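You operate a simulated robot arm through the tools that you are given. There is no shell and no other tool. Be economical: measure what you need, move in short steps, check, and stop when the job is done.

The job below is to be done with a simulated robot arm. You get a single attempt, and the scene is never put back.

TASK
Switch off the small zone, let it cool, wipe both spills away.
Fine: wipe only once the heat lamp is dark; green cloth; it goes back. What is to be rubbed or washed off counts as gone when no trace of it is left.

Only the result counts: the job must be done as asked and must still hold three seconds after the hand-in. Knocking over, shifting, dropping, spilling or breaking anything else fails it. Flat cloth is picked up by pressing the open fingertips on it (5 to 10 N) and closing them slowly along it; thin cloth reads only 2 to 8 mm in the jaws.

THE ROBOT
A 6-joint arm with a two-finger parallel gripper, fixed in place. Base frame: the origin is at the foot of the arm, x ahead of it, y to its left, z up; the work surface is at about z = 905. Readings come in mm, degrees, newtons and seconds.
With the tool pointing down near the work surface it reaches from about 360 to 820 mm from the base axis. Its first joint turns from -166.0 to 166.0 degrees. Payload 3.91 kg.
Tool frame: the origin (TCP) lies between the finger pads and is the grasp point; the fingertips stand 30 mm ahead of it; z points along the fingers, y is the line along which they close. Largest opening 110 mm; finger width 20, thickness 10; the body of the gripper, 48 by 112 mm, starts 55 mm behind the TCP.
Orientation is that of the tool frame in the base frame, as a unit quaternion [w, x, y, z]. With the fingers straight down and closing along the base's y, the tool's x points along the base's -x, its y along +y and its z along -z.

THE INTERFACE
- The arm moves only by the tool step_arm. Its argument "plan" is a list of rows, each a list of 7 numbers: the shift along the base's x, y, z in mm, then the turn, a rotation vector about the base's x, y, z in degrees, then the gripper command, from -1 (fully open) to 1 (shut), values between in proportion. In form: [[x, y, z, ax, ay, az, fingers], ...]. A call has 1 to 10 rows; each row shifts and turns the commanded pose from where the row before left it. A row lasts 0.2 s, in which the tool goes at most 50 mm and 8.6 degrees; a call with a longer step from one row to the next is refused whole, and so is a gripper value outside its range. Where a pose cannot be reached the arm comes as near as it can. A force on the tool above 40 N (or 10 N above the force at the start of the call, whichever is more), or a blocked arm, ends the call early, and 0.2 s more pass. Each finger travels about 45 mm/s and halts on what it meets, pressing with about 34 N; the grip force reading is that of the motor and also rises with nothing between the fingers. The clock runs only during rows and for 0.2 s after the last one: add rows that do not move to give the fingers time. The reply holds the time, the measured pose of the TCP, the force on the tool along the base axes, the opening and the grip force, in the units named above and with some noise, with the torque about the TCP (base axes, N m) and any sound that the robot's microphone picked up, and new pictures: "pictures" is both (left out), scene, wrist or none.
- Cameras (640 x 400 px; columns grow to the right, rows downward): "scene" is fixed at [53.5, 644.9, 1664.2]; the picture's right is [-0.98, -0.19, 0.00], its down [-0.08, 0.39, -0.92] and it looks along [0.17, -0.90, -0.40] (base axes); focal length 352 px, centre (320, 200). "wrist" rides on the gripper at [77, 7, -114] in the tool frame; the picture's right is [-0.09, 1.00, 0.00], its down [-0.80, -0.07, -0.59] and it looks along [-0.59, -0.05, 0.80] (tool axes); focal length 270 px, centre (320, 200).
- slide_trunk(by): slides the trunk up (or, below 0, down) by that many mm; the arm rides with it, the base frame stays. It gives what a move gives, with no picture.
- probe_pixels(camera, pixels): for up to 12 pixels [column, row] of the newest picture of that camera ("zoom" is the newest enlarged one), the place [x, y, z] in the base frame of the surface seen there, good to about 3 mm, but the place of the scene camera against the robot may be out by one fixed shift of up to 12 mm in any direction. No time passes.
- zoom(camera, box): a new picture of the part [left, top, right, bottom] of that camera's present view, enlarged. No time passes.
- hand_in(): hands the job in; it is judged then, once.

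Go step by step. Measure first, check grasps and placings, and put right what went wrong. The budget is 80 turns and 200 pictures, counting those below and the enlarged ones. Unless the task says otherwise, let go and move clear before handing in, and close with one line.

The tools are called after "Call:" as a command line: name --pt "numbers of a row" for each row, then --argument value for the rest, lists and objects as JSON in quotes. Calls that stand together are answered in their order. step_arm: Moves the arm, as the interface text tells. Its arguments: {"type":"object","properties":{"plan":{"type":"array"},"pictures":{"type":"string","enum":["both","scene","wrist","none"]}},"required":["plan"]} The other tools are called the same way: slide_trunk (by) slides the trunk up or down; probe_pixels (camera, pixels) gives the place of the surface under pixels of a picture; zoom (camera, box) takes an enlarged picture of a part of a camera's view; hand_in () hands the job in.

At the start:

```text
clock: 0.0
tcp_pos: [193.7, -467.4, 1193.2]
ee_rot: [0.0, 0.0, 1.0, 0.0]
force: [-0.4, 0.1, -0.4]
moment: [0.03, -0.01, 0.0]
gripper_width: 110.1
finger_force: 0.0
trunk travel left (down, up): [-575.0, 35.0]
```

scene: 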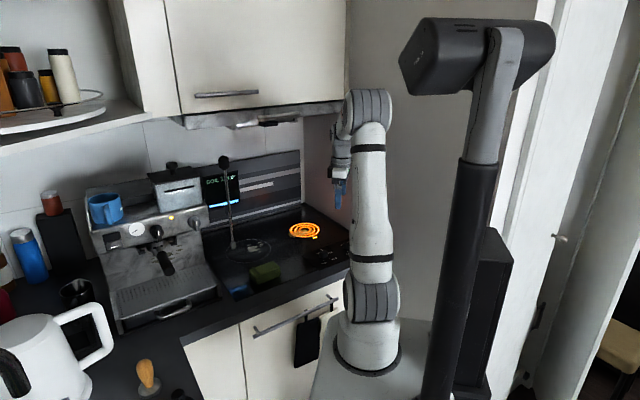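
wrist: 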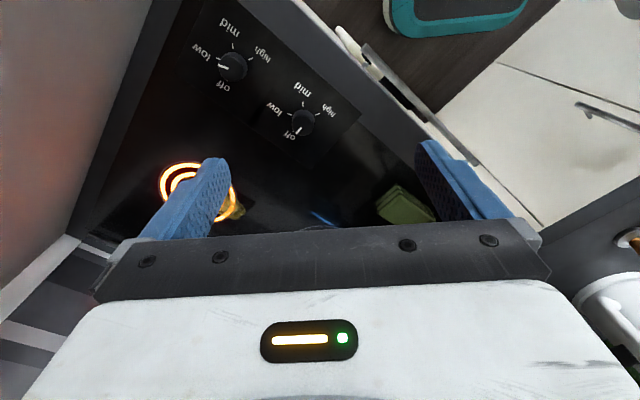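

The small zone glows around scene (304,230), and two knobs show in the wrist view at (232,67) and (302,122). I'll zoom in to measure.

Call:
zoom --camera "scene" --box '[200, 190, 360, 310]'

Call:
zoom --camera "wrist" --box '[120, 0, 480, 240]'

Call:
probe_pixels --camera "wrist" --pixels '[[232, 67], [302, 122], [212, 66], [290, 95], [185, 180], [240, 210], [395, 205], [322, 218], [262, 140], [340, 160], [410, 15], [385, 80]]'

```text
3.33 times, centred on (280, 250) of scene
```

zoom: 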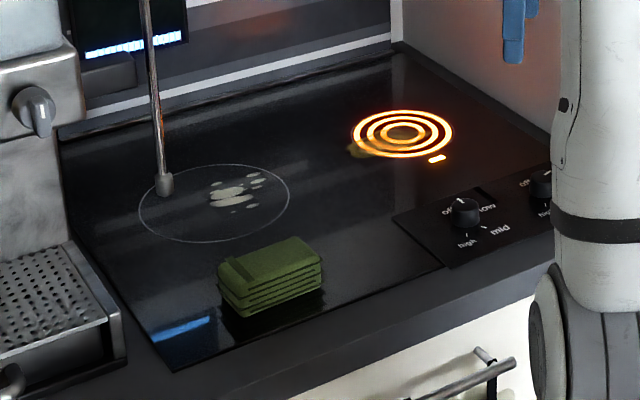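

```text
1.67 times, centred on (300, 120) of wrist
```

zoom: 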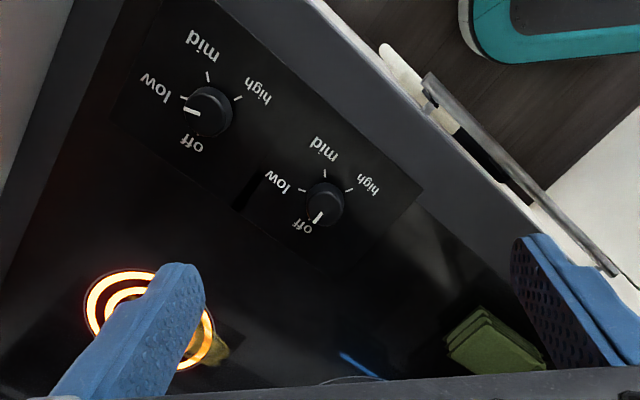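

```text
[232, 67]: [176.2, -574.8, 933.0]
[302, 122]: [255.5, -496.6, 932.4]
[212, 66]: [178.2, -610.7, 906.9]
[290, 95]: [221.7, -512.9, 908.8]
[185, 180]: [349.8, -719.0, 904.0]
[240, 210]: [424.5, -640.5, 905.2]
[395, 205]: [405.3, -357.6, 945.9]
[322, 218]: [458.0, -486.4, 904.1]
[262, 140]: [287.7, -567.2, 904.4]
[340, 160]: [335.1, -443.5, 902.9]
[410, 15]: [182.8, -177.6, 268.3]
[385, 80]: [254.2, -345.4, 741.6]
```

Knob 1 at about (176,-575) points to "low" and belongs to the small zone; knob 2 is already off. I'll check the wall clearance and look at knob 1 closely.

Call:
probe_pixels --camera "wrist" --pixels '[[120, 40], [100, 100], [60, 180], [150, 60], [100, 200], [40, 260], [30, 330], [230, 90], [215, 68], [245, 68], [232, 52], [232, 80]]'

Call:
zoom --camera "wrist" --box '[180, 10, 340, 160]'

Call:
zoom --camera "scene" --box '[200, 80, 360, 180]'

```text
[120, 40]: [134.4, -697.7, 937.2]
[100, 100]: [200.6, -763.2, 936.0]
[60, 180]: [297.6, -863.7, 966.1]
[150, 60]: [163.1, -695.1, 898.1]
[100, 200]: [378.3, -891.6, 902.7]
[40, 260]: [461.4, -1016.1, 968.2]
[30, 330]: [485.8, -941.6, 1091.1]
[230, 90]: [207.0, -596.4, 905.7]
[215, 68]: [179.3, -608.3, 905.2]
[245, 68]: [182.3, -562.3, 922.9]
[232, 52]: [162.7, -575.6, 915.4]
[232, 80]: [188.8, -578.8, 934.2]
```

```text
2.67 times, centred on (260, 85) of wrist
```

zoom: 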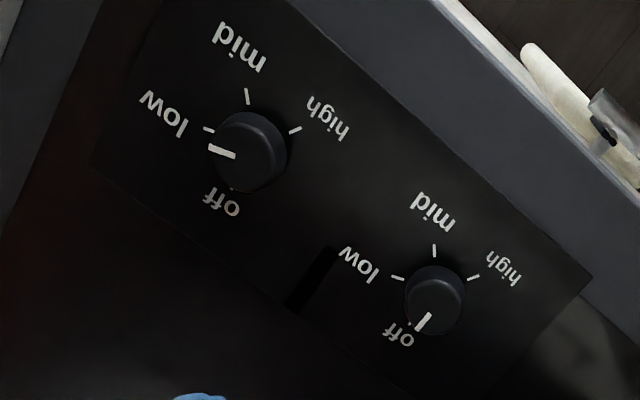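

```text
4.00 times, centred on (280, 130) of scene
```

zoom: 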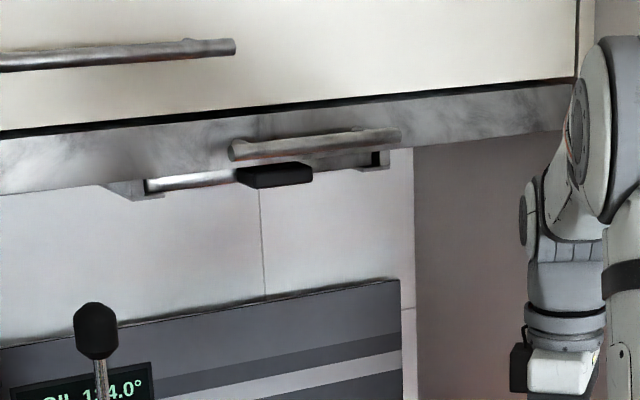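

The side wall lies along x+y≈-564, so knob 1 has about 117 mm of clearance. I'll move above knob 1 for a closer look.

Call:
step_arm --pt "-5 -35 -25 0 0 0 -1" --pt "-5 -35 -25 0 0 0 -1" --pt "-6 -37 -25 0 0 0 -1" --pt "0 0 -45 0 0 0 -1" --pt "0 0 0 0 0 0 -1"

```text
clock: 1.2
tcp_pos: [178.9, -576.9, 1074.6]
ee_rot: [-0.001, 0.0, 1.0, 0.0]
force: [0.3, 0.3, 0.0]
moment: [0.0, -0.05, -0.01]
gripper_width: 110.0
finger_force: 0.1
trunk travel left (down, up): [-575.0, 35.0]
```

scene: 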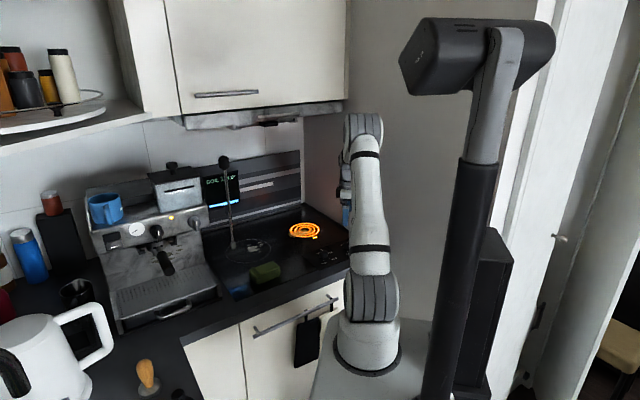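
wrist: 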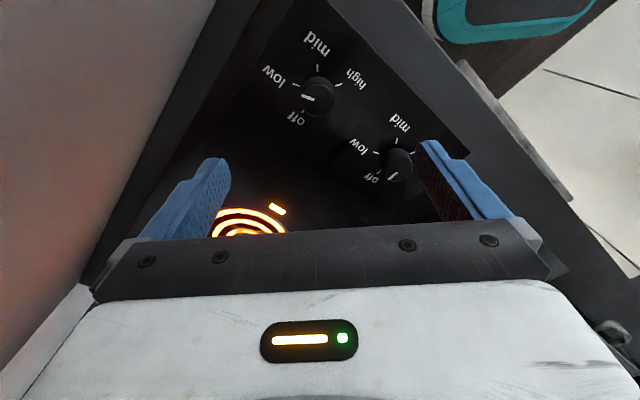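

Call:
zoom --camera "wrist" --box '[250, 40, 400, 140]'

Call:
probe_pixels --camera "wrist" --pixels '[[319, 92], [294, 86], [318, 68], [340, 80], [303, 111], [307, 97], [300, 119], [398, 161], [278, 209], [331, 98], [319, 82], [316, 101]]'

```text
4.00 times, centred on (325, 90) of wrist
```

zoom: 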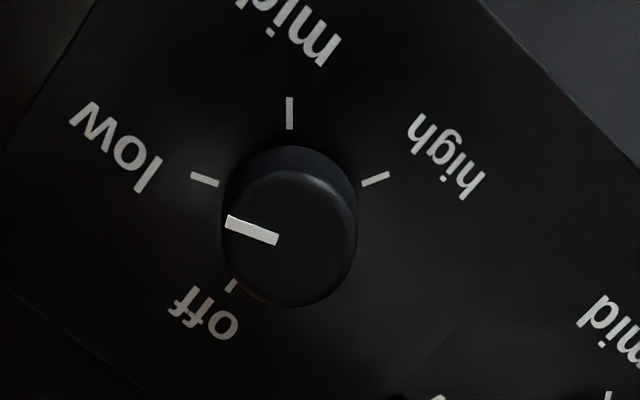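

```text
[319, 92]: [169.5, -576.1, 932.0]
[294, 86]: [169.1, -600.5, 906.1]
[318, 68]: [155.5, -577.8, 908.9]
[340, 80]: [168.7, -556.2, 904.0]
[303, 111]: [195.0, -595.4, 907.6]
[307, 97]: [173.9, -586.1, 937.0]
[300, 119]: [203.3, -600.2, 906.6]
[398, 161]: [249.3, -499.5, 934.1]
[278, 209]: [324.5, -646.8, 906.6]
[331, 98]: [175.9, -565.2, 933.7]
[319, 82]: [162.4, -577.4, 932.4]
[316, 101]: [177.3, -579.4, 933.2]
```

Knob 1's top centre is about (176.5,-573.5) and it sits at low. "Off" is about 60° counter-clockwise, at (195,-592). I'll descend around the knob and close.

Call:
step_arm --pt "-2 3 -35 0 0 0 -1" --pt "0 0 -35 0 0 0 -1" --pt "0 0 -35 0 0 0 -1" --pt "0 0 -25 0 0 0 -1" --pt "0 0 0 0 0 0 -1"

```text
clock: 2.4
tcp_pos: [173.6, -571.6, 942.5]
ee_rot: [0.0, 0.0, 1.0, 0.0]
force: [0.4, -0.2, 0.2]
moment: [0.01, 0.0, 0.0]
gripper_width: 110.0
finger_force: 0.0
trunk travel left (down, up): [-575.0, 35.0]
```

scene: 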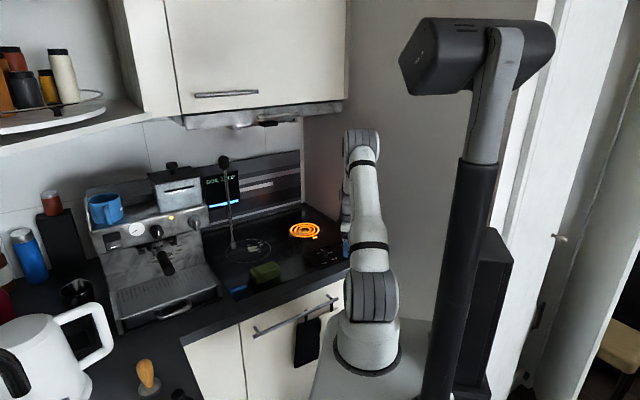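
wrist: 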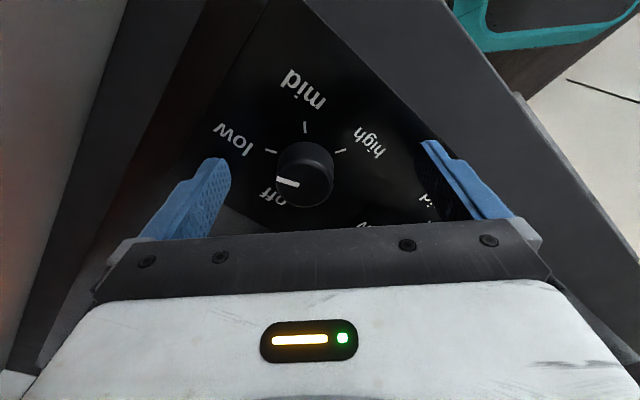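

The knob shows at wrist (304,175). I'll probe it against the TCP before closing.

Call:
probe_pixels --camera "wrist" --pixels '[[306, 175], [280, 175], [331, 175], [306, 160], [306, 195], [218, 185], [450, 180]]'

```text
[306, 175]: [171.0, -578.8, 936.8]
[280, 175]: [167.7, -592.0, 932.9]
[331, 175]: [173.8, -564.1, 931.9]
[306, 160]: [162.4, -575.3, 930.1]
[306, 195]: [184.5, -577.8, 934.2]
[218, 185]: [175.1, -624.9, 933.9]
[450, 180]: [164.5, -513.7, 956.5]
```

The knob centre is about (173,-578), so I'll shift 6 mm in -y and close.

Call:
step_arm --pt "0 -6 0 0 0 0 -1" --pt "0 0 0 0 0 0 -0.2" --pt "0 0 0 0 0 0 0.2" --pt "0 0 0 0 0 0 0.35" --pt "0 0 0 0 0 0 0.5" --pt "0 0 0 0 0 0 0.5" --pictures "wrist"

```text
clock: 3.8
tcp_pos: [173.1, -580.5, 942.8]
ee_rot: [0.0, -0.001, 1.0, -0.002]
force: [-1.0, -14.2, -1.4]
moment: [-0.56, 0.09, -0.02]
gripper_width: 32.8
finger_force: 23.0
trunk travel left (down, up): [-575.0, 35.0]
```

wrist: 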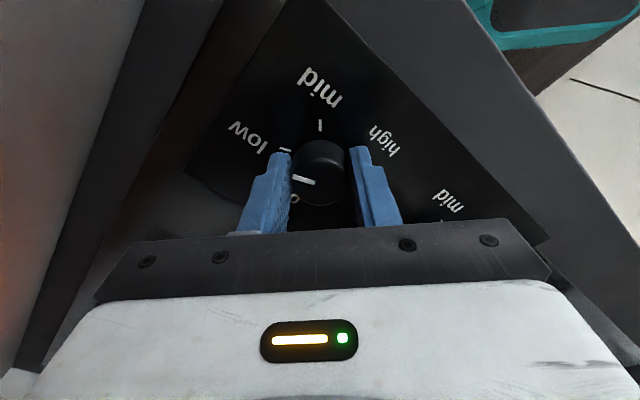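

The knob is held at 32.8 mm with a side force of -14 N in y. I'll ease that by 3 mm and turn counter-clockwise.

Call:
step_arm --pt "0 -3 0 0 0 0 0.5" --pt "0 0 0 0 0 7 0.5" --pt "0 0 0 0 0 8 0.5" --pt "0 0 0 0 0 8 0.5" --pt "0 0 0 0 0 8 0.5" --pt "0 0 0 0 0 0 0.5" --pictures "wrist"

```text
clock: 5.2
tcp_pos: [173.9, -582.0, 942.5]
ee_rot: [0.0, -0.268, 0.963, 0.001]
force: [-7.0, -1.2, -9.2]
moment: [-0.68, 1.11, 0.02]
gripper_width: 32.4
finger_force: 45.1
trunk travel left (down, up): [-575.0, 35.0]
```

wrist: 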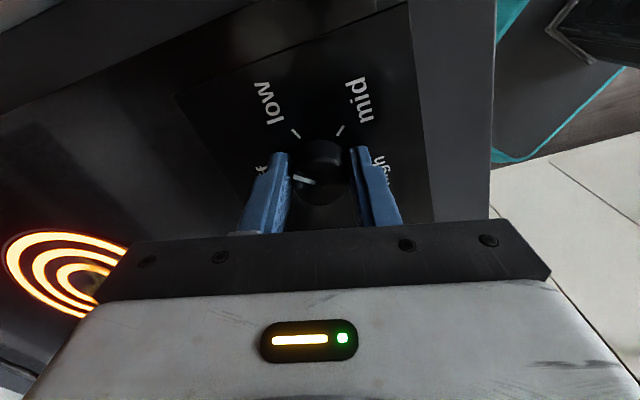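

The knob turns with the fingers (31° so far). I'll continue by about 30°.

Call:
step_arm --pt "0 0 0 0 0 8 0.5" --pt "0 0 0 0 0 8 0.5" --pt "0 0 0 0 0 8 0.5" --pt "0 0 0 0 0 5 0.5" --pt "0 0 0 0 0 0 0.5" --pictures "both"

```text
clock: 6.4
tcp_pos: [175.7, -581.4, 942.1]
ee_rot: [0.0, -0.501, 0.866, 0.0]
force: [-2.6, -8.6, -8.9]
moment: [0.31, -0.4, 0.02]
gripper_width: 32.4
finger_force: 44.9
trunk travel left (down, up): [-575.0, 35.0]
```

scene: 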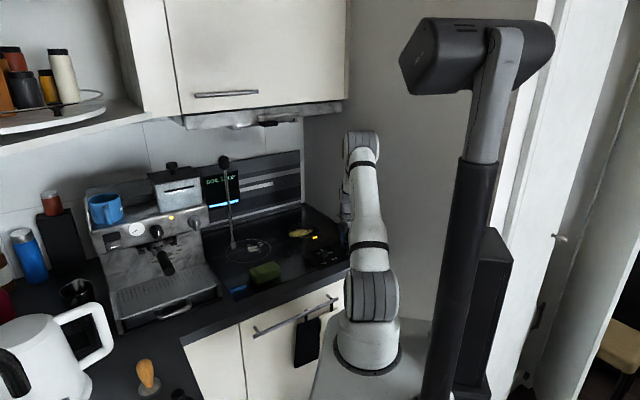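
wrist: 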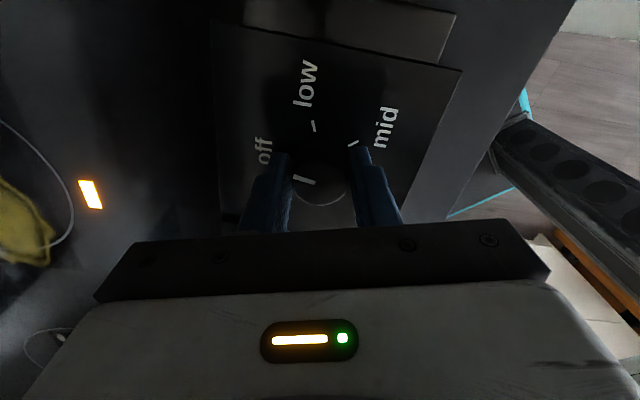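

The glow is gone and the residual heat lamp is still lit at wrist (90,193). I'll open, rise, and check the pointer.

Call:
step_arm --pt "0 0 0 0 0 0 0.1" --pt "0 0 0 0 0 0 -0.5" --pt "0 0 0 0 0 0 -0.5" --pt "0 0 40 0 0 0 -0.5" --pt "0 0 45 0 0 0 -0.5" --pt "0 0 0 0 0 0 -0.5" --pictures "wrist"

Call:
zoom --camera "wrist" --box '[220, 40, 400, 160]'

Call:
zoom --camera "scene" --box '[200, 190, 360, 310]'

```text
clock: 7.8
tcp_pos: [172.4, -582.0, 1031.7]
ee_rot: [-0.001, -0.5, 0.866, 0.0]
force: [0.2, -0.2, 0.0]
moment: [-0.01, -0.01, -0.02]
gripper_width: 82.6
finger_force: 0.1
trunk travel left (down, up): [-575.0, 35.0]
```

wrist: 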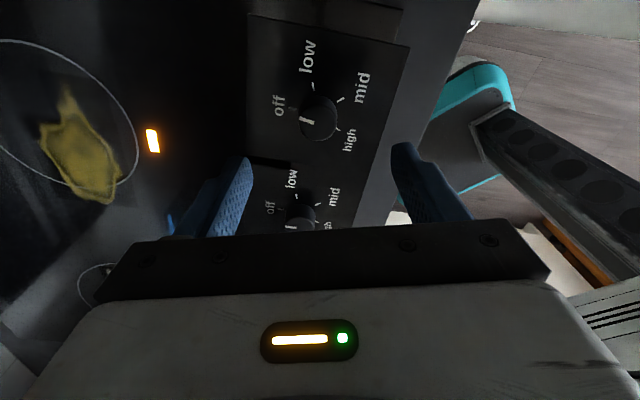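

```text
3.33 times, centred on (310, 100) of wrist
```

zoom: 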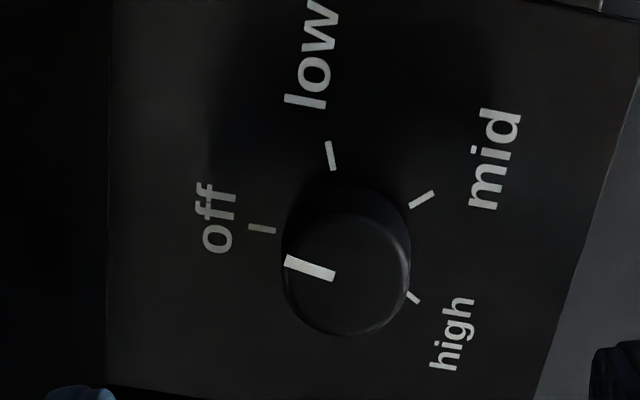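

```text
3.33 times, centred on (280, 250) of scene
```

zoom: 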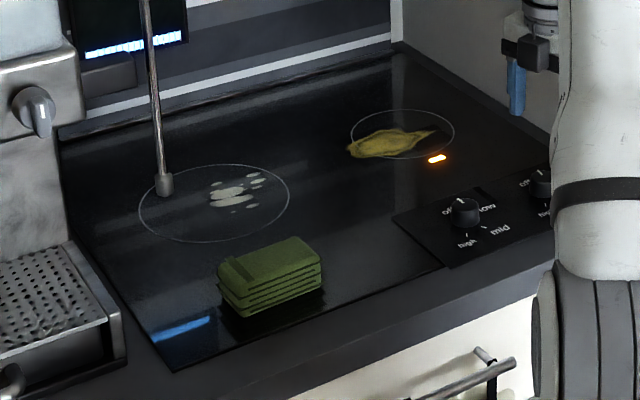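

The pointer looks about 6° short of the "off" tick. While the lamp stays lit, I'll nudge it fully to off.

Call:
step_arm --pt "0 0 -45 0 0 0 -0.5" --pt "0 0 -40 0 0 0 -0.5" --pt "0 0 0 0 0 0 0.2" --pt "0 0 0 0 0 0 0.5" --pt "0 0 0 0 0 0 0.5" --pt "0 0 0 0 0 6 0.5" --pt "0 0 0 0 0 0 0.5" --pt "0 0 0 0 0 0 -0.5" --pt "0 0 0 0 0 0 -0.5" --pt "0 0 40 0 0 0 -0.5" --pictures "none"

Call:
step_arm --pt "0 0 45 0 0 0 -0.5" --pt "0 0 0 0 0 0 -0.5" --pictures "wrist"

Call:
zoom --camera "wrist" --box '[220, 40, 400, 160]'

```text
clock: 10.0
tcp_pos: [175.0, -579.5, 984.3]
ee_rot: [0.0, -0.544, 0.839, -0.001]
force: [0.7, -1.0, -0.4]
moment: [0.02, -0.03, 0.01]
gripper_width: 82.3
finger_force: 0.1
trunk travel left (down, up): [-575.0, 35.0]
```

```text
clock: 10.6
tcp_pos: [174.3, -581.1, 1027.0]
ee_rot: [0.0, -0.545, 0.839, 0.0]
force: [0.1, 1.0, 0.4]
moment: [-0.04, 0.03, 0.0]
gripper_width: 82.5
finger_force: 0.0
trunk travel left (down, up): [-575.0, 35.0]
```

wrist: 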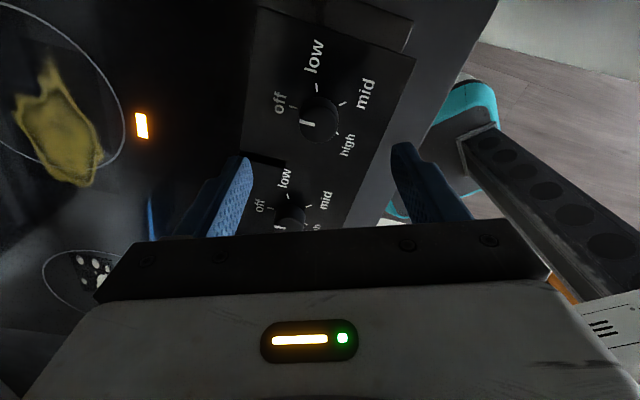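

```text
3.33 times, centred on (310, 100) of wrist
```

zoom: 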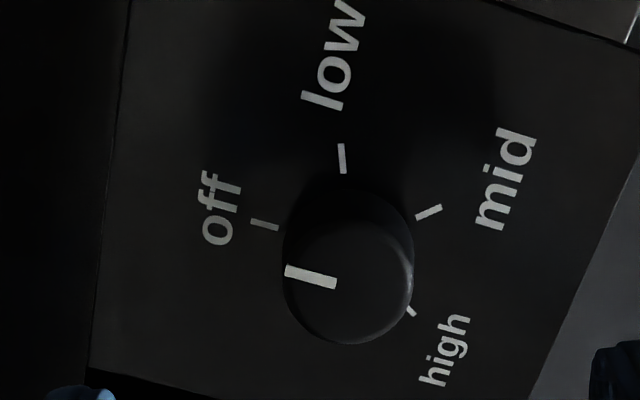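

Knob 1's pointer is parallel to the off tick, so it is off, and the lamp is still lit. I'll move above the green cloth to measure it.

Call:
step_arm --pt "0 0 45 0 0 -7 -0.5" --pt "0 0 45 0 0 -7 -0.5" --pt "33 30 10 0 0 -7 -1" --pt "33 30 0 0 0 0 -1" --pt "33 30 0 0 0 0 -1" --pt "33 30 0 0 0 0 -1" --pt "33 30 0 0 0 0 -1" --pt "25 25 0 0 0 0 -1" --pt "0 0 0 0 0 0 -1"

Call:
zoom --camera "scene" --box '[200, 190, 360, 310]'

```text
clock: 12.6
tcp_pos: [365.4, -403.3, 1123.9]
ee_rot: [0.0, -0.383, 0.924, 0.0]
force: [-0.1, -0.3, -0.9]
moment: [0.03, 0.03, -0.02]
gripper_width: 110.0
finger_force: 0.1
trunk travel left (down, up): [-575.0, 35.0]
```

scene: 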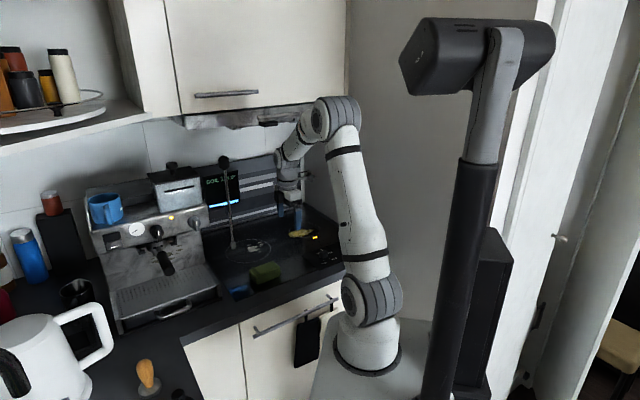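
wrist: 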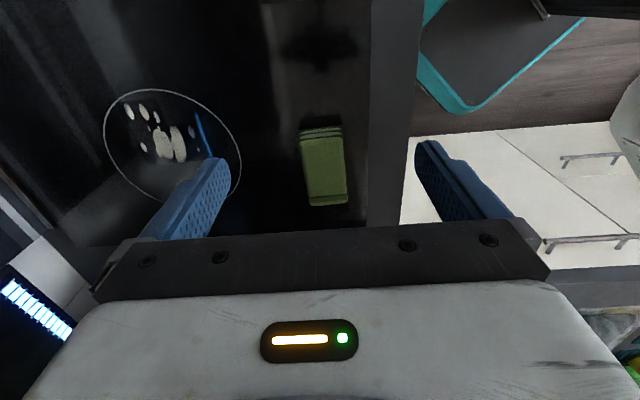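

```text
3.33 times, centred on (280, 250) of scene
```

zoom: 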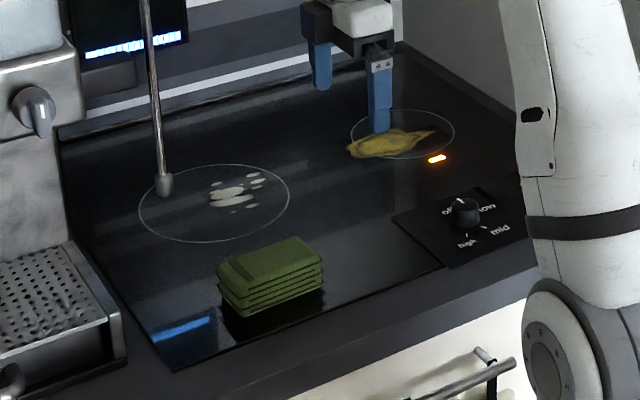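

Call:
zoom --camera "wrist" --box '[90, 60, 410, 260]'

Call:
zoom --camera "scene" --box '[190, 140, 270, 260]'

Call:
probe_pixels --camera "wrist" --pixels '[[303, 150], [343, 150], [311, 205], [347, 200], [320, 130], [322, 170], [385, 170], [362, 170], [130, 112], [165, 145], [180, 140], [193, 158]]'

Call:
probe_pixels --camera "scene" --pixels '[[240, 236], [241, 245], [236, 240], [224, 160], [229, 200], [300, 233], [290, 236], [309, 229], [309, 238], [265, 268], [253, 252], [263, 265]]'

```text
2.00 times, centred on (250, 160) of wrist
```

zoom: 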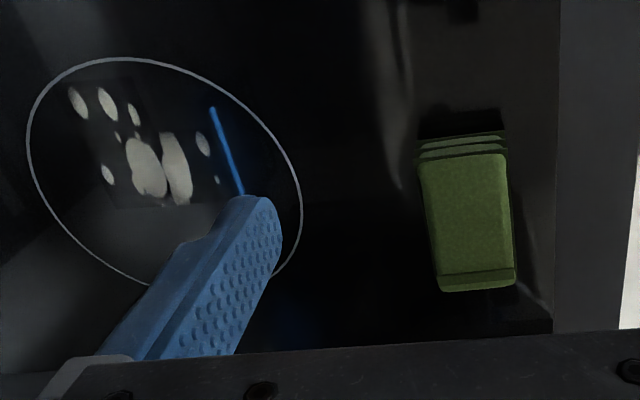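

```text
3.33 times, centred on (230, 200) of scene
```

zoom: 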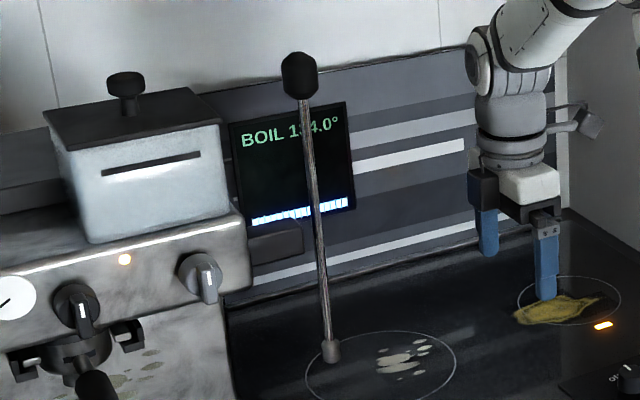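

```text
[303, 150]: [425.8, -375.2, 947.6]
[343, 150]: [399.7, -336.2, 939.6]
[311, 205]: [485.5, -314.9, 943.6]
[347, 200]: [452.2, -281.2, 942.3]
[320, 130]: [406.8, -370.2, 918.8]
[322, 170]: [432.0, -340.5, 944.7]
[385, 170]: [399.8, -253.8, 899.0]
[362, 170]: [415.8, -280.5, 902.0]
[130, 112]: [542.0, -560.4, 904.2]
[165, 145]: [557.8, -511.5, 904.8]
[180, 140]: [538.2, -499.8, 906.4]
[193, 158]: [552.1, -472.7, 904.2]
```

```text
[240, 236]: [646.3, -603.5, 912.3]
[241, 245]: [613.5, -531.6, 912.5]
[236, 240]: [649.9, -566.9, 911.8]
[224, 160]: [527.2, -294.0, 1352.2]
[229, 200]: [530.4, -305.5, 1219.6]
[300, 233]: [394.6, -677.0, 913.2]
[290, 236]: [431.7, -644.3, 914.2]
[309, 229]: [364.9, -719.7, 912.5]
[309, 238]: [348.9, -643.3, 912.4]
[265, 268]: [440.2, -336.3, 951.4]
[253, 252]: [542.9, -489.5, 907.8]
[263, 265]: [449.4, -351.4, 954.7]
```

A thin rod stands near (530,-305) and it's an obstacle. I'll probe its whole length.

Call:
probe_pixels --camera "scene" --pixels '[[233, 246], [233, 244], [232, 235], [231, 225], [230, 215], [228, 190], [226, 175], [224, 155], [172, 280], [190, 310], [200, 290], [215, 290]]'

Call:
zoom --camera "scene" --box '[205, 220, 265, 260]'

```text
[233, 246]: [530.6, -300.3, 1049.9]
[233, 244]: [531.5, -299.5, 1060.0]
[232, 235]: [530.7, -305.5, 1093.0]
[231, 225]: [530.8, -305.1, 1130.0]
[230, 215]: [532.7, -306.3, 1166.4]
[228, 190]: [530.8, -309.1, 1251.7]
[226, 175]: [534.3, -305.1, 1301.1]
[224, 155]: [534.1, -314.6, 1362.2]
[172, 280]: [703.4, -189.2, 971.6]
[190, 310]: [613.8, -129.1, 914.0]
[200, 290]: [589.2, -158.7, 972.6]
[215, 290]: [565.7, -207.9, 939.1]
```

```text
10.00 times, centred on (235, 240) of scene
```

zoom: 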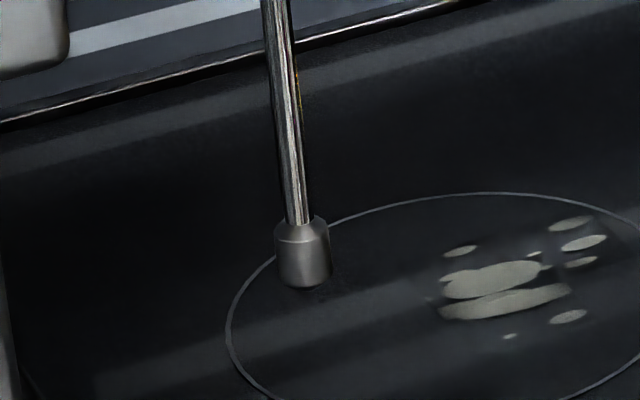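

The rod hangs at about (531,-305) down to z≈1048. The cloth's centre is about (442,-328), with its long axis at 45° and its top at about z 945. I'll hover over the cloth, keeping clear of the rod.

Call:
step_arm --pt "20 20 -30 0 0 0 -1" --pt "20 20 -30 0 0 0 -1" --pt "20 20 -30 0 0 0 -1" --pt "16 15 -20 0 0 0 -1" --pt "0 0 0 0 0 0 -1"

Call:
zoom --camera "scene" --box '[180, 140, 360, 300]'

```text
clock: 13.8
tcp_pos: [439.9, -329.7, 1016.8]
ee_rot: [0.0, -0.383, 0.924, 0.0]
force: [-0.5, -0.5, -0.6]
moment: [-0.03, -0.01, 0.01]
gripper_width: 109.8
finger_force: 0.1
trunk travel left (down, up): [-575.0, 35.0]
```

scene: 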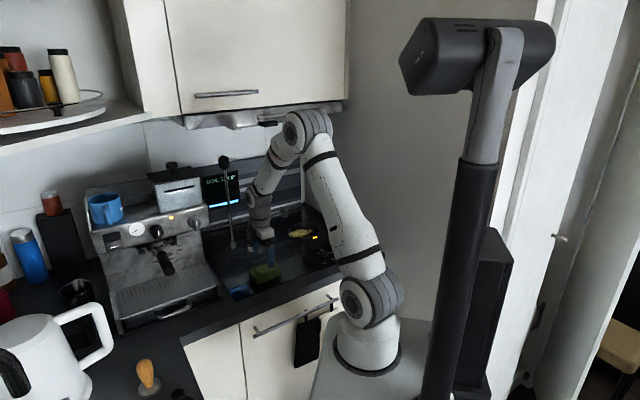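
wrist: 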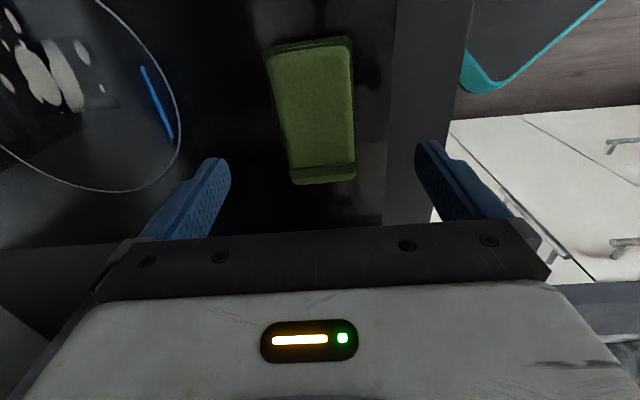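

```text
2.50 times, centred on (270, 220) of scene
```

zoom: 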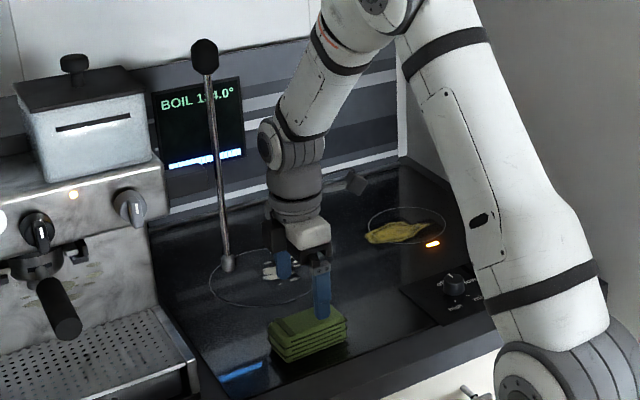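

Call:
probe_pixels --camera "wrist" --pixels '[[268, 57], [350, 48], [292, 175], [353, 172], [310, 110], [312, 40], [322, 180], [273, 110], [352, 110], [391, 110], [270, 45], [370, 60]]'

Call:
zoom --camera "wrist" --box '[240, 20, 400, 200]'

```text
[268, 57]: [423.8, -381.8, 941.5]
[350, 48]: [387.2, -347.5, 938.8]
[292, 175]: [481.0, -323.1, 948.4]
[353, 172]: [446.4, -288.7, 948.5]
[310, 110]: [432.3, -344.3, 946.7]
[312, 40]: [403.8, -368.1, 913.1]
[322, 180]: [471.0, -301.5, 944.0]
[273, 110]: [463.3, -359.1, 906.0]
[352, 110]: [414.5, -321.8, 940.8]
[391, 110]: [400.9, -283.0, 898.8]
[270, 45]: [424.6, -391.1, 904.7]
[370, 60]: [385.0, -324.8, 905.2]
```

```text
2.22 times, centred on (320, 110) of wrist
```

zoom: 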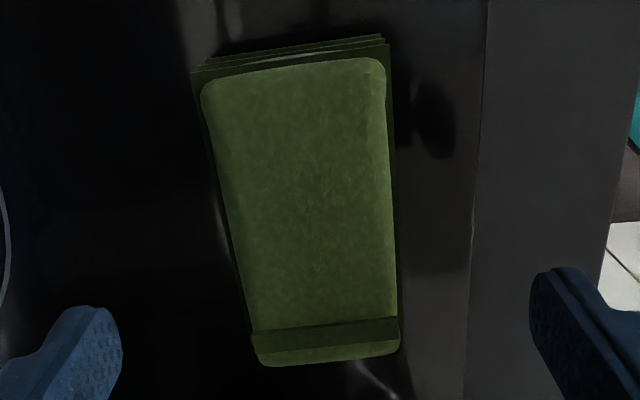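

The refined cloth centre is (435,-335), about 82×50 mm and z 905–945. I'll lower the fingers around its short sides and close gently.

Call:
step_arm --pt "-5 -5 -35 0 0 0 -1" --pt "0 0 -35 0 0 0 -1" --pt "0 0 0 0 0 0 -0.6" --pt "0 0 0 0 0 0 -0.2" --pt "0 0 0 0 0 0 0.05" --pt "0 0 0 0 0 0 0.2" --pt "0 0 0 0 0 0 0.2"

Call:
zoom --camera "scene" --box '[220, 210, 320, 300]'

```text
clock: 15.4
tcp_pos: [436.3, -336.1, 945.4]
ee_rot: [0.0, -0.384, 0.924, -0.001]
force: [0.2, -0.1, 0.2]
moment: [-0.04, -0.02, 0.03]
gripper_width: 54.6
finger_force: 33.6
trunk travel left (down, up): [-575.0, 35.0]
```

scene: 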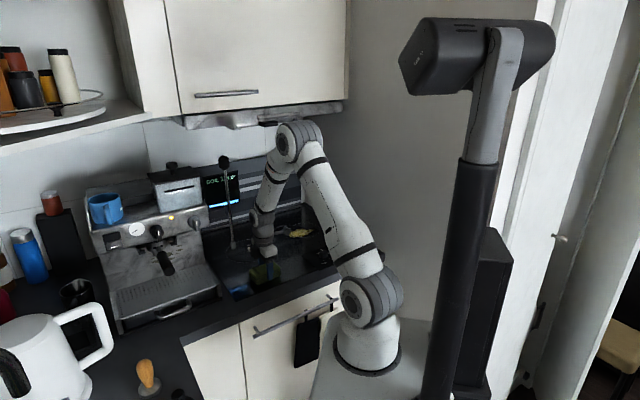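
wrist: 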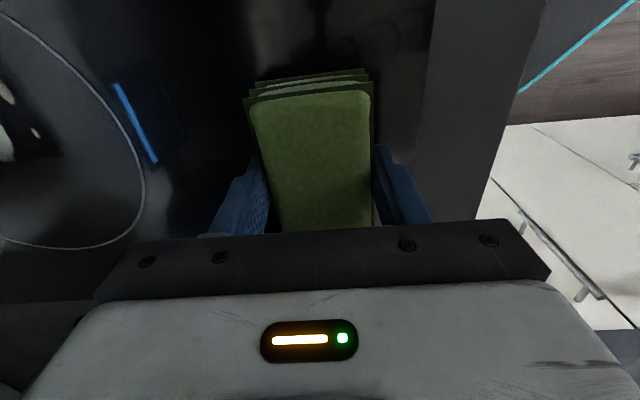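

```text
4.44 times, centred on (270, 255) of scene
```

zoom: 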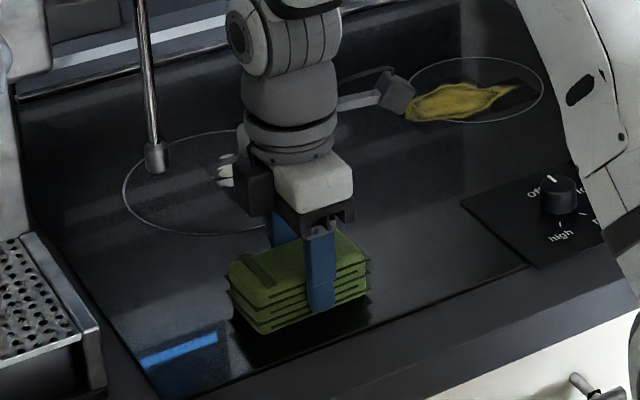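

The cloth is gripped (54.6 mm, 34 N). I'll lift a little to check the hold and look for the lamp.

Call:
step_arm --pt "0 0 0 0 0 0 0.3" --pt "0 0 25 0 0 0 0.3" --pt "-10 -10 35 0 0 0 0.3" --pt "-30 -30 20 0 0 0 0.3" --pt "-30 -30 0 0 0 0 0.3" --pt "0 0 0 0 0 0 0.3"

Call:
zoom --camera "scene" --box '[200, 190, 360, 310]'

```text
clock: 16.8
tcp_pos: [366.8, -405.6, 1028.9]
ee_rot: [0.0, -0.384, 0.923, 0.0]
force: [0.0, 0.9, -0.7]
moment: [-0.02, 0.01, -0.04]
gripper_width: 54.9
finger_force: 34.4
trunk travel left (down, up): [-575.0, 35.0]
```

scene: 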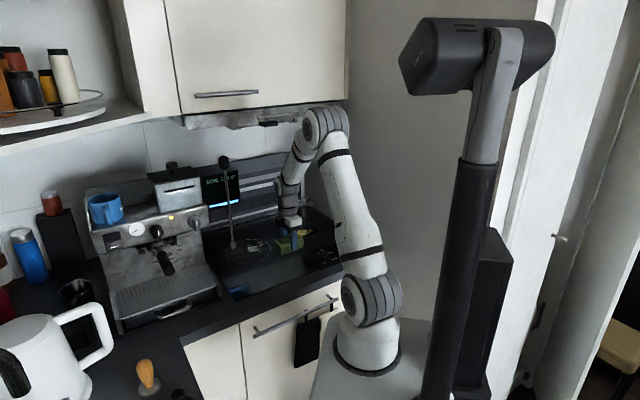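
wrist: 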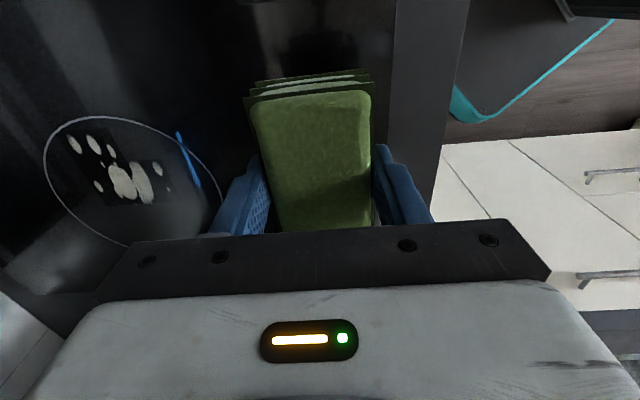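

```text
3.33 times, centred on (280, 250) of scene
```

zoom: 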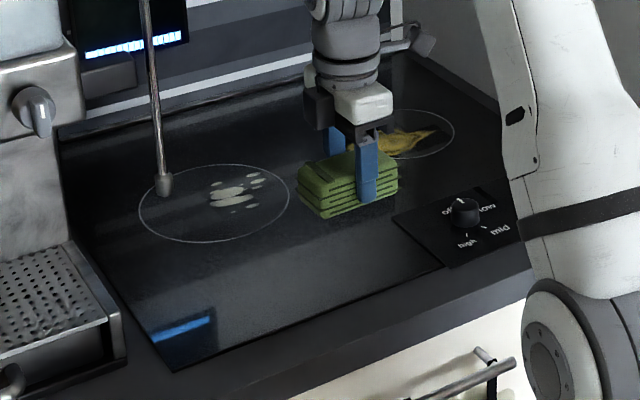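

The cloth is held, and the lamp position at scene (309,237) now looks dark. I'll zoom to be certain.

Call:
zoom --camera "scene" --box '[280, 215, 340, 255]'

Call:
probe_pixels --camera "wrist" --pixels '[[75, 145], [94, 143], [123, 183], [142, 183], [160, 170], [168, 188], [98, 186], [111, 152], [45, 160], [120, 117], [125, 155]]'

Call:
probe_pixels --camera "scene" --pixels '[[309, 237], [300, 231], [309, 229], [305, 235], [248, 249], [258, 246], [264, 242], [262, 252], [238, 239], [271, 246]]'

```text
10.00 times, centred on (310, 235) of scene
```

zoom: 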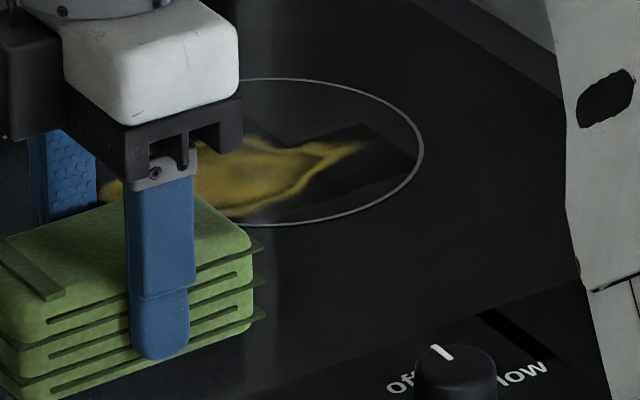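

```text
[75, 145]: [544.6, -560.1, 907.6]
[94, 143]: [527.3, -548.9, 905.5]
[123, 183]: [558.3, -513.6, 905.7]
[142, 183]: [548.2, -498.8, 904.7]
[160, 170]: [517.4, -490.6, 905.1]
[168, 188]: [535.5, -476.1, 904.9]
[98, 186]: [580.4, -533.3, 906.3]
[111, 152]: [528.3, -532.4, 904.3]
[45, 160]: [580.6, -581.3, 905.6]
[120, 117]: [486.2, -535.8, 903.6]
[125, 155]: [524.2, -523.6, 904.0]
```

```text
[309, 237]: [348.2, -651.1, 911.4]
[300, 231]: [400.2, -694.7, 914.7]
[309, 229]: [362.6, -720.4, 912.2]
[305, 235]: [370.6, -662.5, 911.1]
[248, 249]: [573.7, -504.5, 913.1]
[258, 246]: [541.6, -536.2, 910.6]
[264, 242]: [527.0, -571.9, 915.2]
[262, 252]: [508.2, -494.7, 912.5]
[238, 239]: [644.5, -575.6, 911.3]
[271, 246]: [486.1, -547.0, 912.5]
```

The lamp is dark and the knob reads off. The white spill spans u −22..48 and v 708..793 in counter-aligned axes. I'll move the cloth to its near edge and lower it to just above the glass.

Call:
step_arm --pt "34 -20 -10 0 0 0 0.3" --pt "34 -20 -15 0 0 0 0.3" --pt "34 -20 -15 0 0 0 0.3" --pt "35 -20 -15 0 0 0 0.3" --pt "0 0 -20 0 0 0 0.3" --pt "0 0 0 0 0 0 0.3"

```text
clock: 18.2
tcp_pos: [503.8, -484.6, 952.1]
ee_rot: [0.0, -0.382, 0.924, 0.001]
force: [0.7, -0.2, -0.8]
moment: [0.0, 0.0, -0.03]
gripper_width: 54.3
finger_force: 33.8
trunk travel left (down, up): [-575.0, 35.0]
```

scene: 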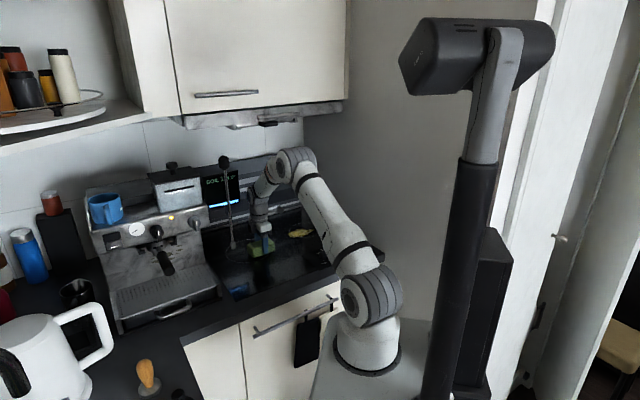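
wrist: 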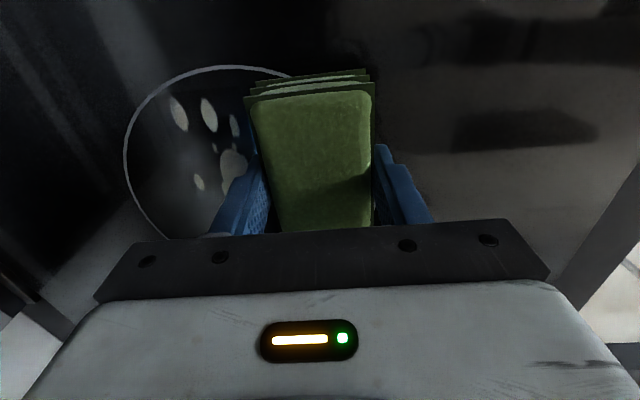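

Positioned at the near edge. I'll lower into light contact in small steps.

Call:
step_arm --pt "0 0 -5 0 0 0 0.3" --pt "0 0 -2 0 0 0 0.3" --pt "0 0 -1 0 0 0 0.3" --pt "0 0 -1 0 0 0 0.3" --pt "0 0 0 0 0 0 0.3" --pictures "none"

```text
clock: 19.4
tcp_pos: [503.6, -484.9, 945.4]
ee_rot: [0.0, -0.382, 0.924, 0.0]
force: [2.0, -1.2, 10.7]
moment: [0.18, 0.06, -0.01]
gripper_width: 54.5
finger_force: 34.3
trunk travel left (down, up): [-575.0, 35.0]
```

Contact is 10.7 N. I'll make the first stroke toward the back and return.

Call:
step_arm --pt "14 -14 0 0 0 0 0.3" --pt "14 -14 0 0 0 0 0.3" --pt "14 -14 0 0 0 0 0.3" --pt "14 -14 0 0 0 0 0.3" --pt "14 -14 0 0 0 0 0.3" --pt "-14 14 0 0 0 0 0.3" --pt "-14 14 0 0 0 0 0.3" --pt "-14 14 0 0 0 0 0.3" --pt "-14 14 0 0 0 0 0.3" --pt "-14 14 0 0 0 0 0.3"

Call:
zoom --camera "scene" --box '[200, 200, 320, 290]'

```text
clock: 21.6
tcp_pos: [502.1, -484.0, 945.6]
ee_rot: [-0.001, -0.383, 0.924, 0.0]
force: [1.2, -1.4, 14.9]
moment: [-0.2, -0.33, 0.04]
gripper_width: 54.2
finger_force: 34.1
trunk travel left (down, up): [-575.0, 35.0]
```

scene: 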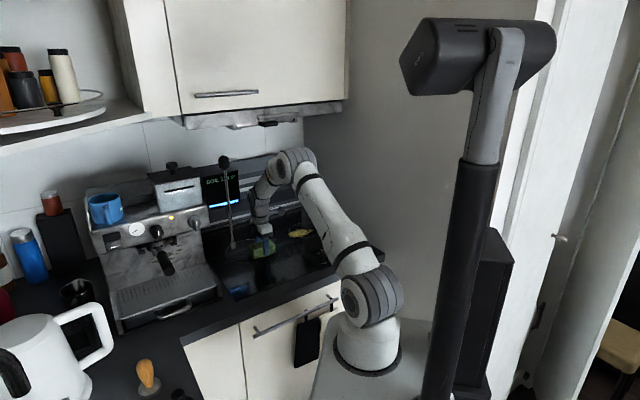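
wrist: 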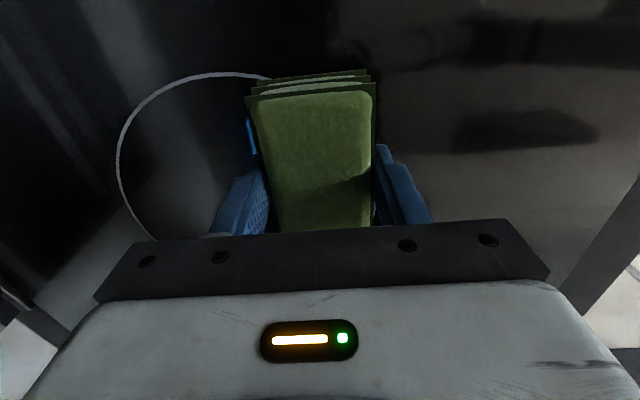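

```text
4.44 times, centred on (260, 245) of scene
```

zoom: 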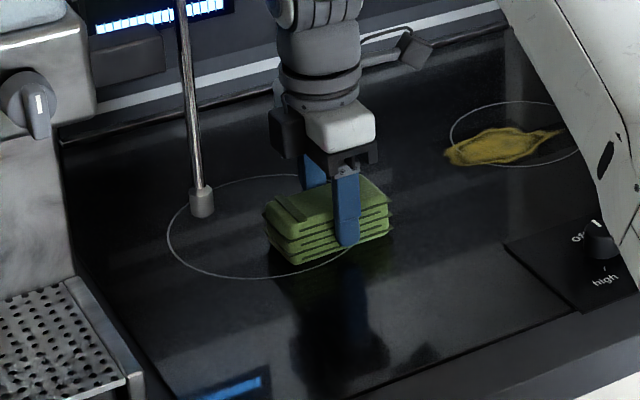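

The stroke removed the white spots. I'll make a second pass offset to either side to catch the edges.

Call:
step_arm --pt "-11 -11 0 0 0 0 0.3" --pt "17 -17 0 0 0 0 0.3" --pt "17 -17 0 0 0 0 0.3" --pt "17 -17 0 0 0 0 0.3" --pt "17 -17 0 0 0 0 0.3" --pt "21 21 0 0 0 0 0.3" --pt "-17 17 0 0 0 0 0.3" --pt "-17 17 0 0 0 0 0.3" --pt "-17 17 0 0 0 0 0.3" --pt "-17 17 0 0 0 0 0.3" --pictures "none"

Call:
step_arm --pt "0 0 20 0 0 0 0.3" --pt "-17 0 25 0 0 0 0.3" --pt "-30 15 20 0 0 0 0.3" --pt "-30 0 0 0 0 0 0.3" --pt "-30 0 0 0 0 0 0.3" --pt "0 0 0 0 0 0 0.3"

Call:
zoom --camera "scene" --box '[220, 220, 340, 280]'

```text
clock: 23.8
tcp_pos: [513.3, -473.9, 944.8]
ee_rot: [0.0, -0.383, 0.924, -0.002]
force: [3.0, -2.8, 23.1]
moment: [-0.21, -0.14, -0.11]
gripper_width: 54.3
finger_force: 34.1
trunk travel left (down, up): [-575.0, 35.0]
```

```text
clock: 25.2
tcp_pos: [405.3, -461.3, 1009.7]
ee_rot: [-0.001, -0.383, 0.924, 0.0]
force: [-0.6, 0.6, 0.0]
moment: [0.0, -0.01, 0.0]
gripper_width: 54.2
finger_force: 33.9
trunk travel left (down, up): [-575.0, 35.0]
```

scene: 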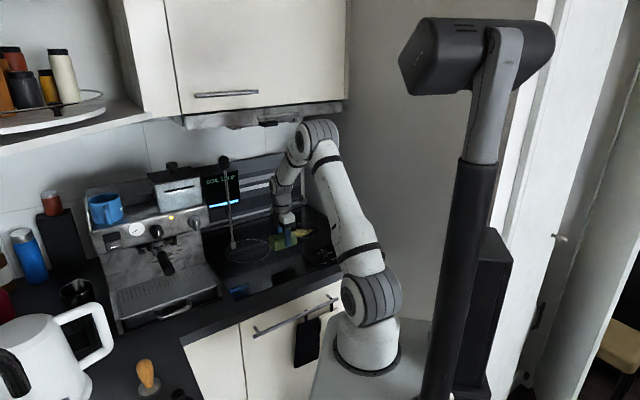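
wrist: 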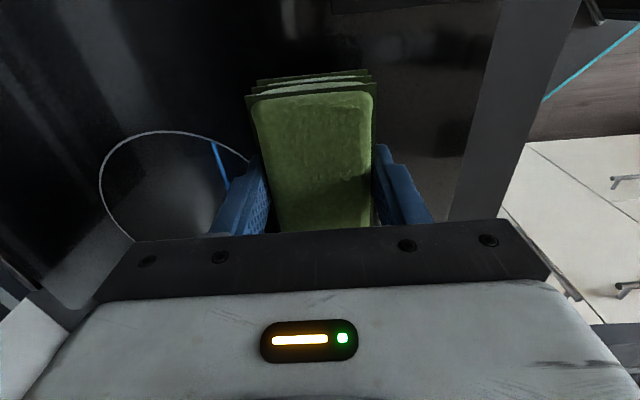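

```text
5.33 times, centred on (280, 250) of scene
```

zoom: 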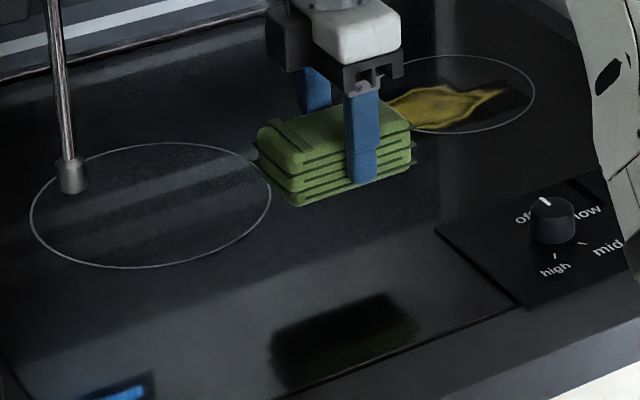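

The white zone is clean. The yellow spill spans u −275..−143 and v 722..790, so I'll bring the cloth to its inner end, just above the glass.

Call:
step_arm --pt "4 -43 -10 0 0 0 0.3" --pt "4 -43 -10 0 0 0 0.3" --pt "4 -43 -15 0 0 0 0.3" --pt "4 -43 -12 0 0 0 0.3" --pt "0 0 -10 0 0 0 0.3" --pt "0 0 0 0 0 0 0.3"

Call:
zoom --camera "scene" --box '[220, 190, 340, 270]'

```text
clock: 26.6
tcp_pos: [421.8, -631.7, 949.5]
ee_rot: [0.0, -0.384, 0.923, 0.001]
force: [0.9, 0.1, -0.7]
moment: [0.02, 0.01, 0.0]
gripper_width: 54.3
finger_force: 33.6
trunk travel left (down, up): [-575.0, 35.0]
```

scene: 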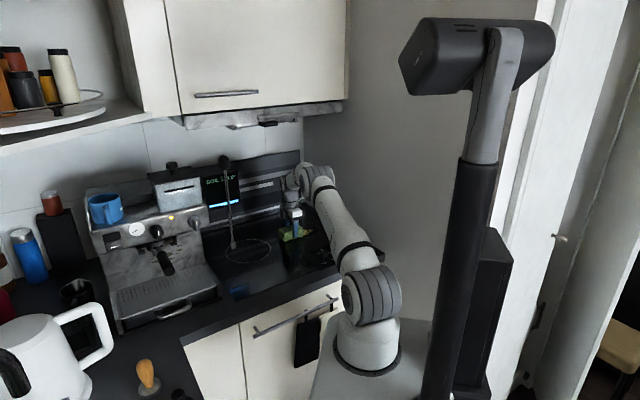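
wrist: 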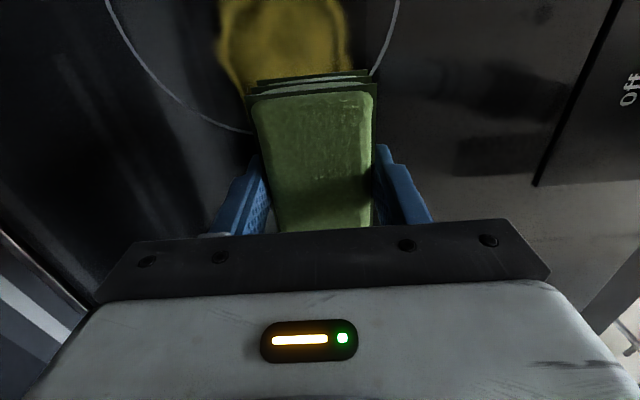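

```text
5.00 times, centred on (280, 230) of scene
```

zoom: 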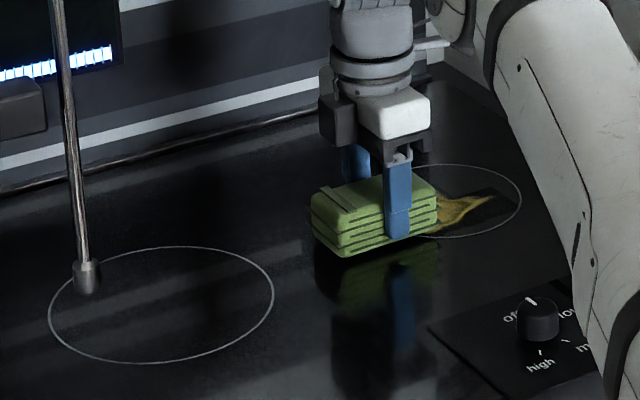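

The spill starts right at the cloth's leading edge. I'll lower into contact.

Call:
step_arm --pt "0 0 -3 0 0 0 0.3" --pt "0 0 -2 0 0 0 0.3" --pt "0 0 -1 0 0 0 0.3" --pt "0 0 0 0 0 0 0.3" --pictures "none"

```text
clock: 27.6
tcp_pos: [422.7, -632.3, 946.4]
ee_rot: [0.0, -0.382, 0.924, 0.001]
force: [-0.2, -1.2, -0.6]
moment: [-0.05, 0.01, -0.01]
gripper_width: 54.4
finger_force: 33.7
trunk travel left (down, up): [-575.0, 35.0]
```

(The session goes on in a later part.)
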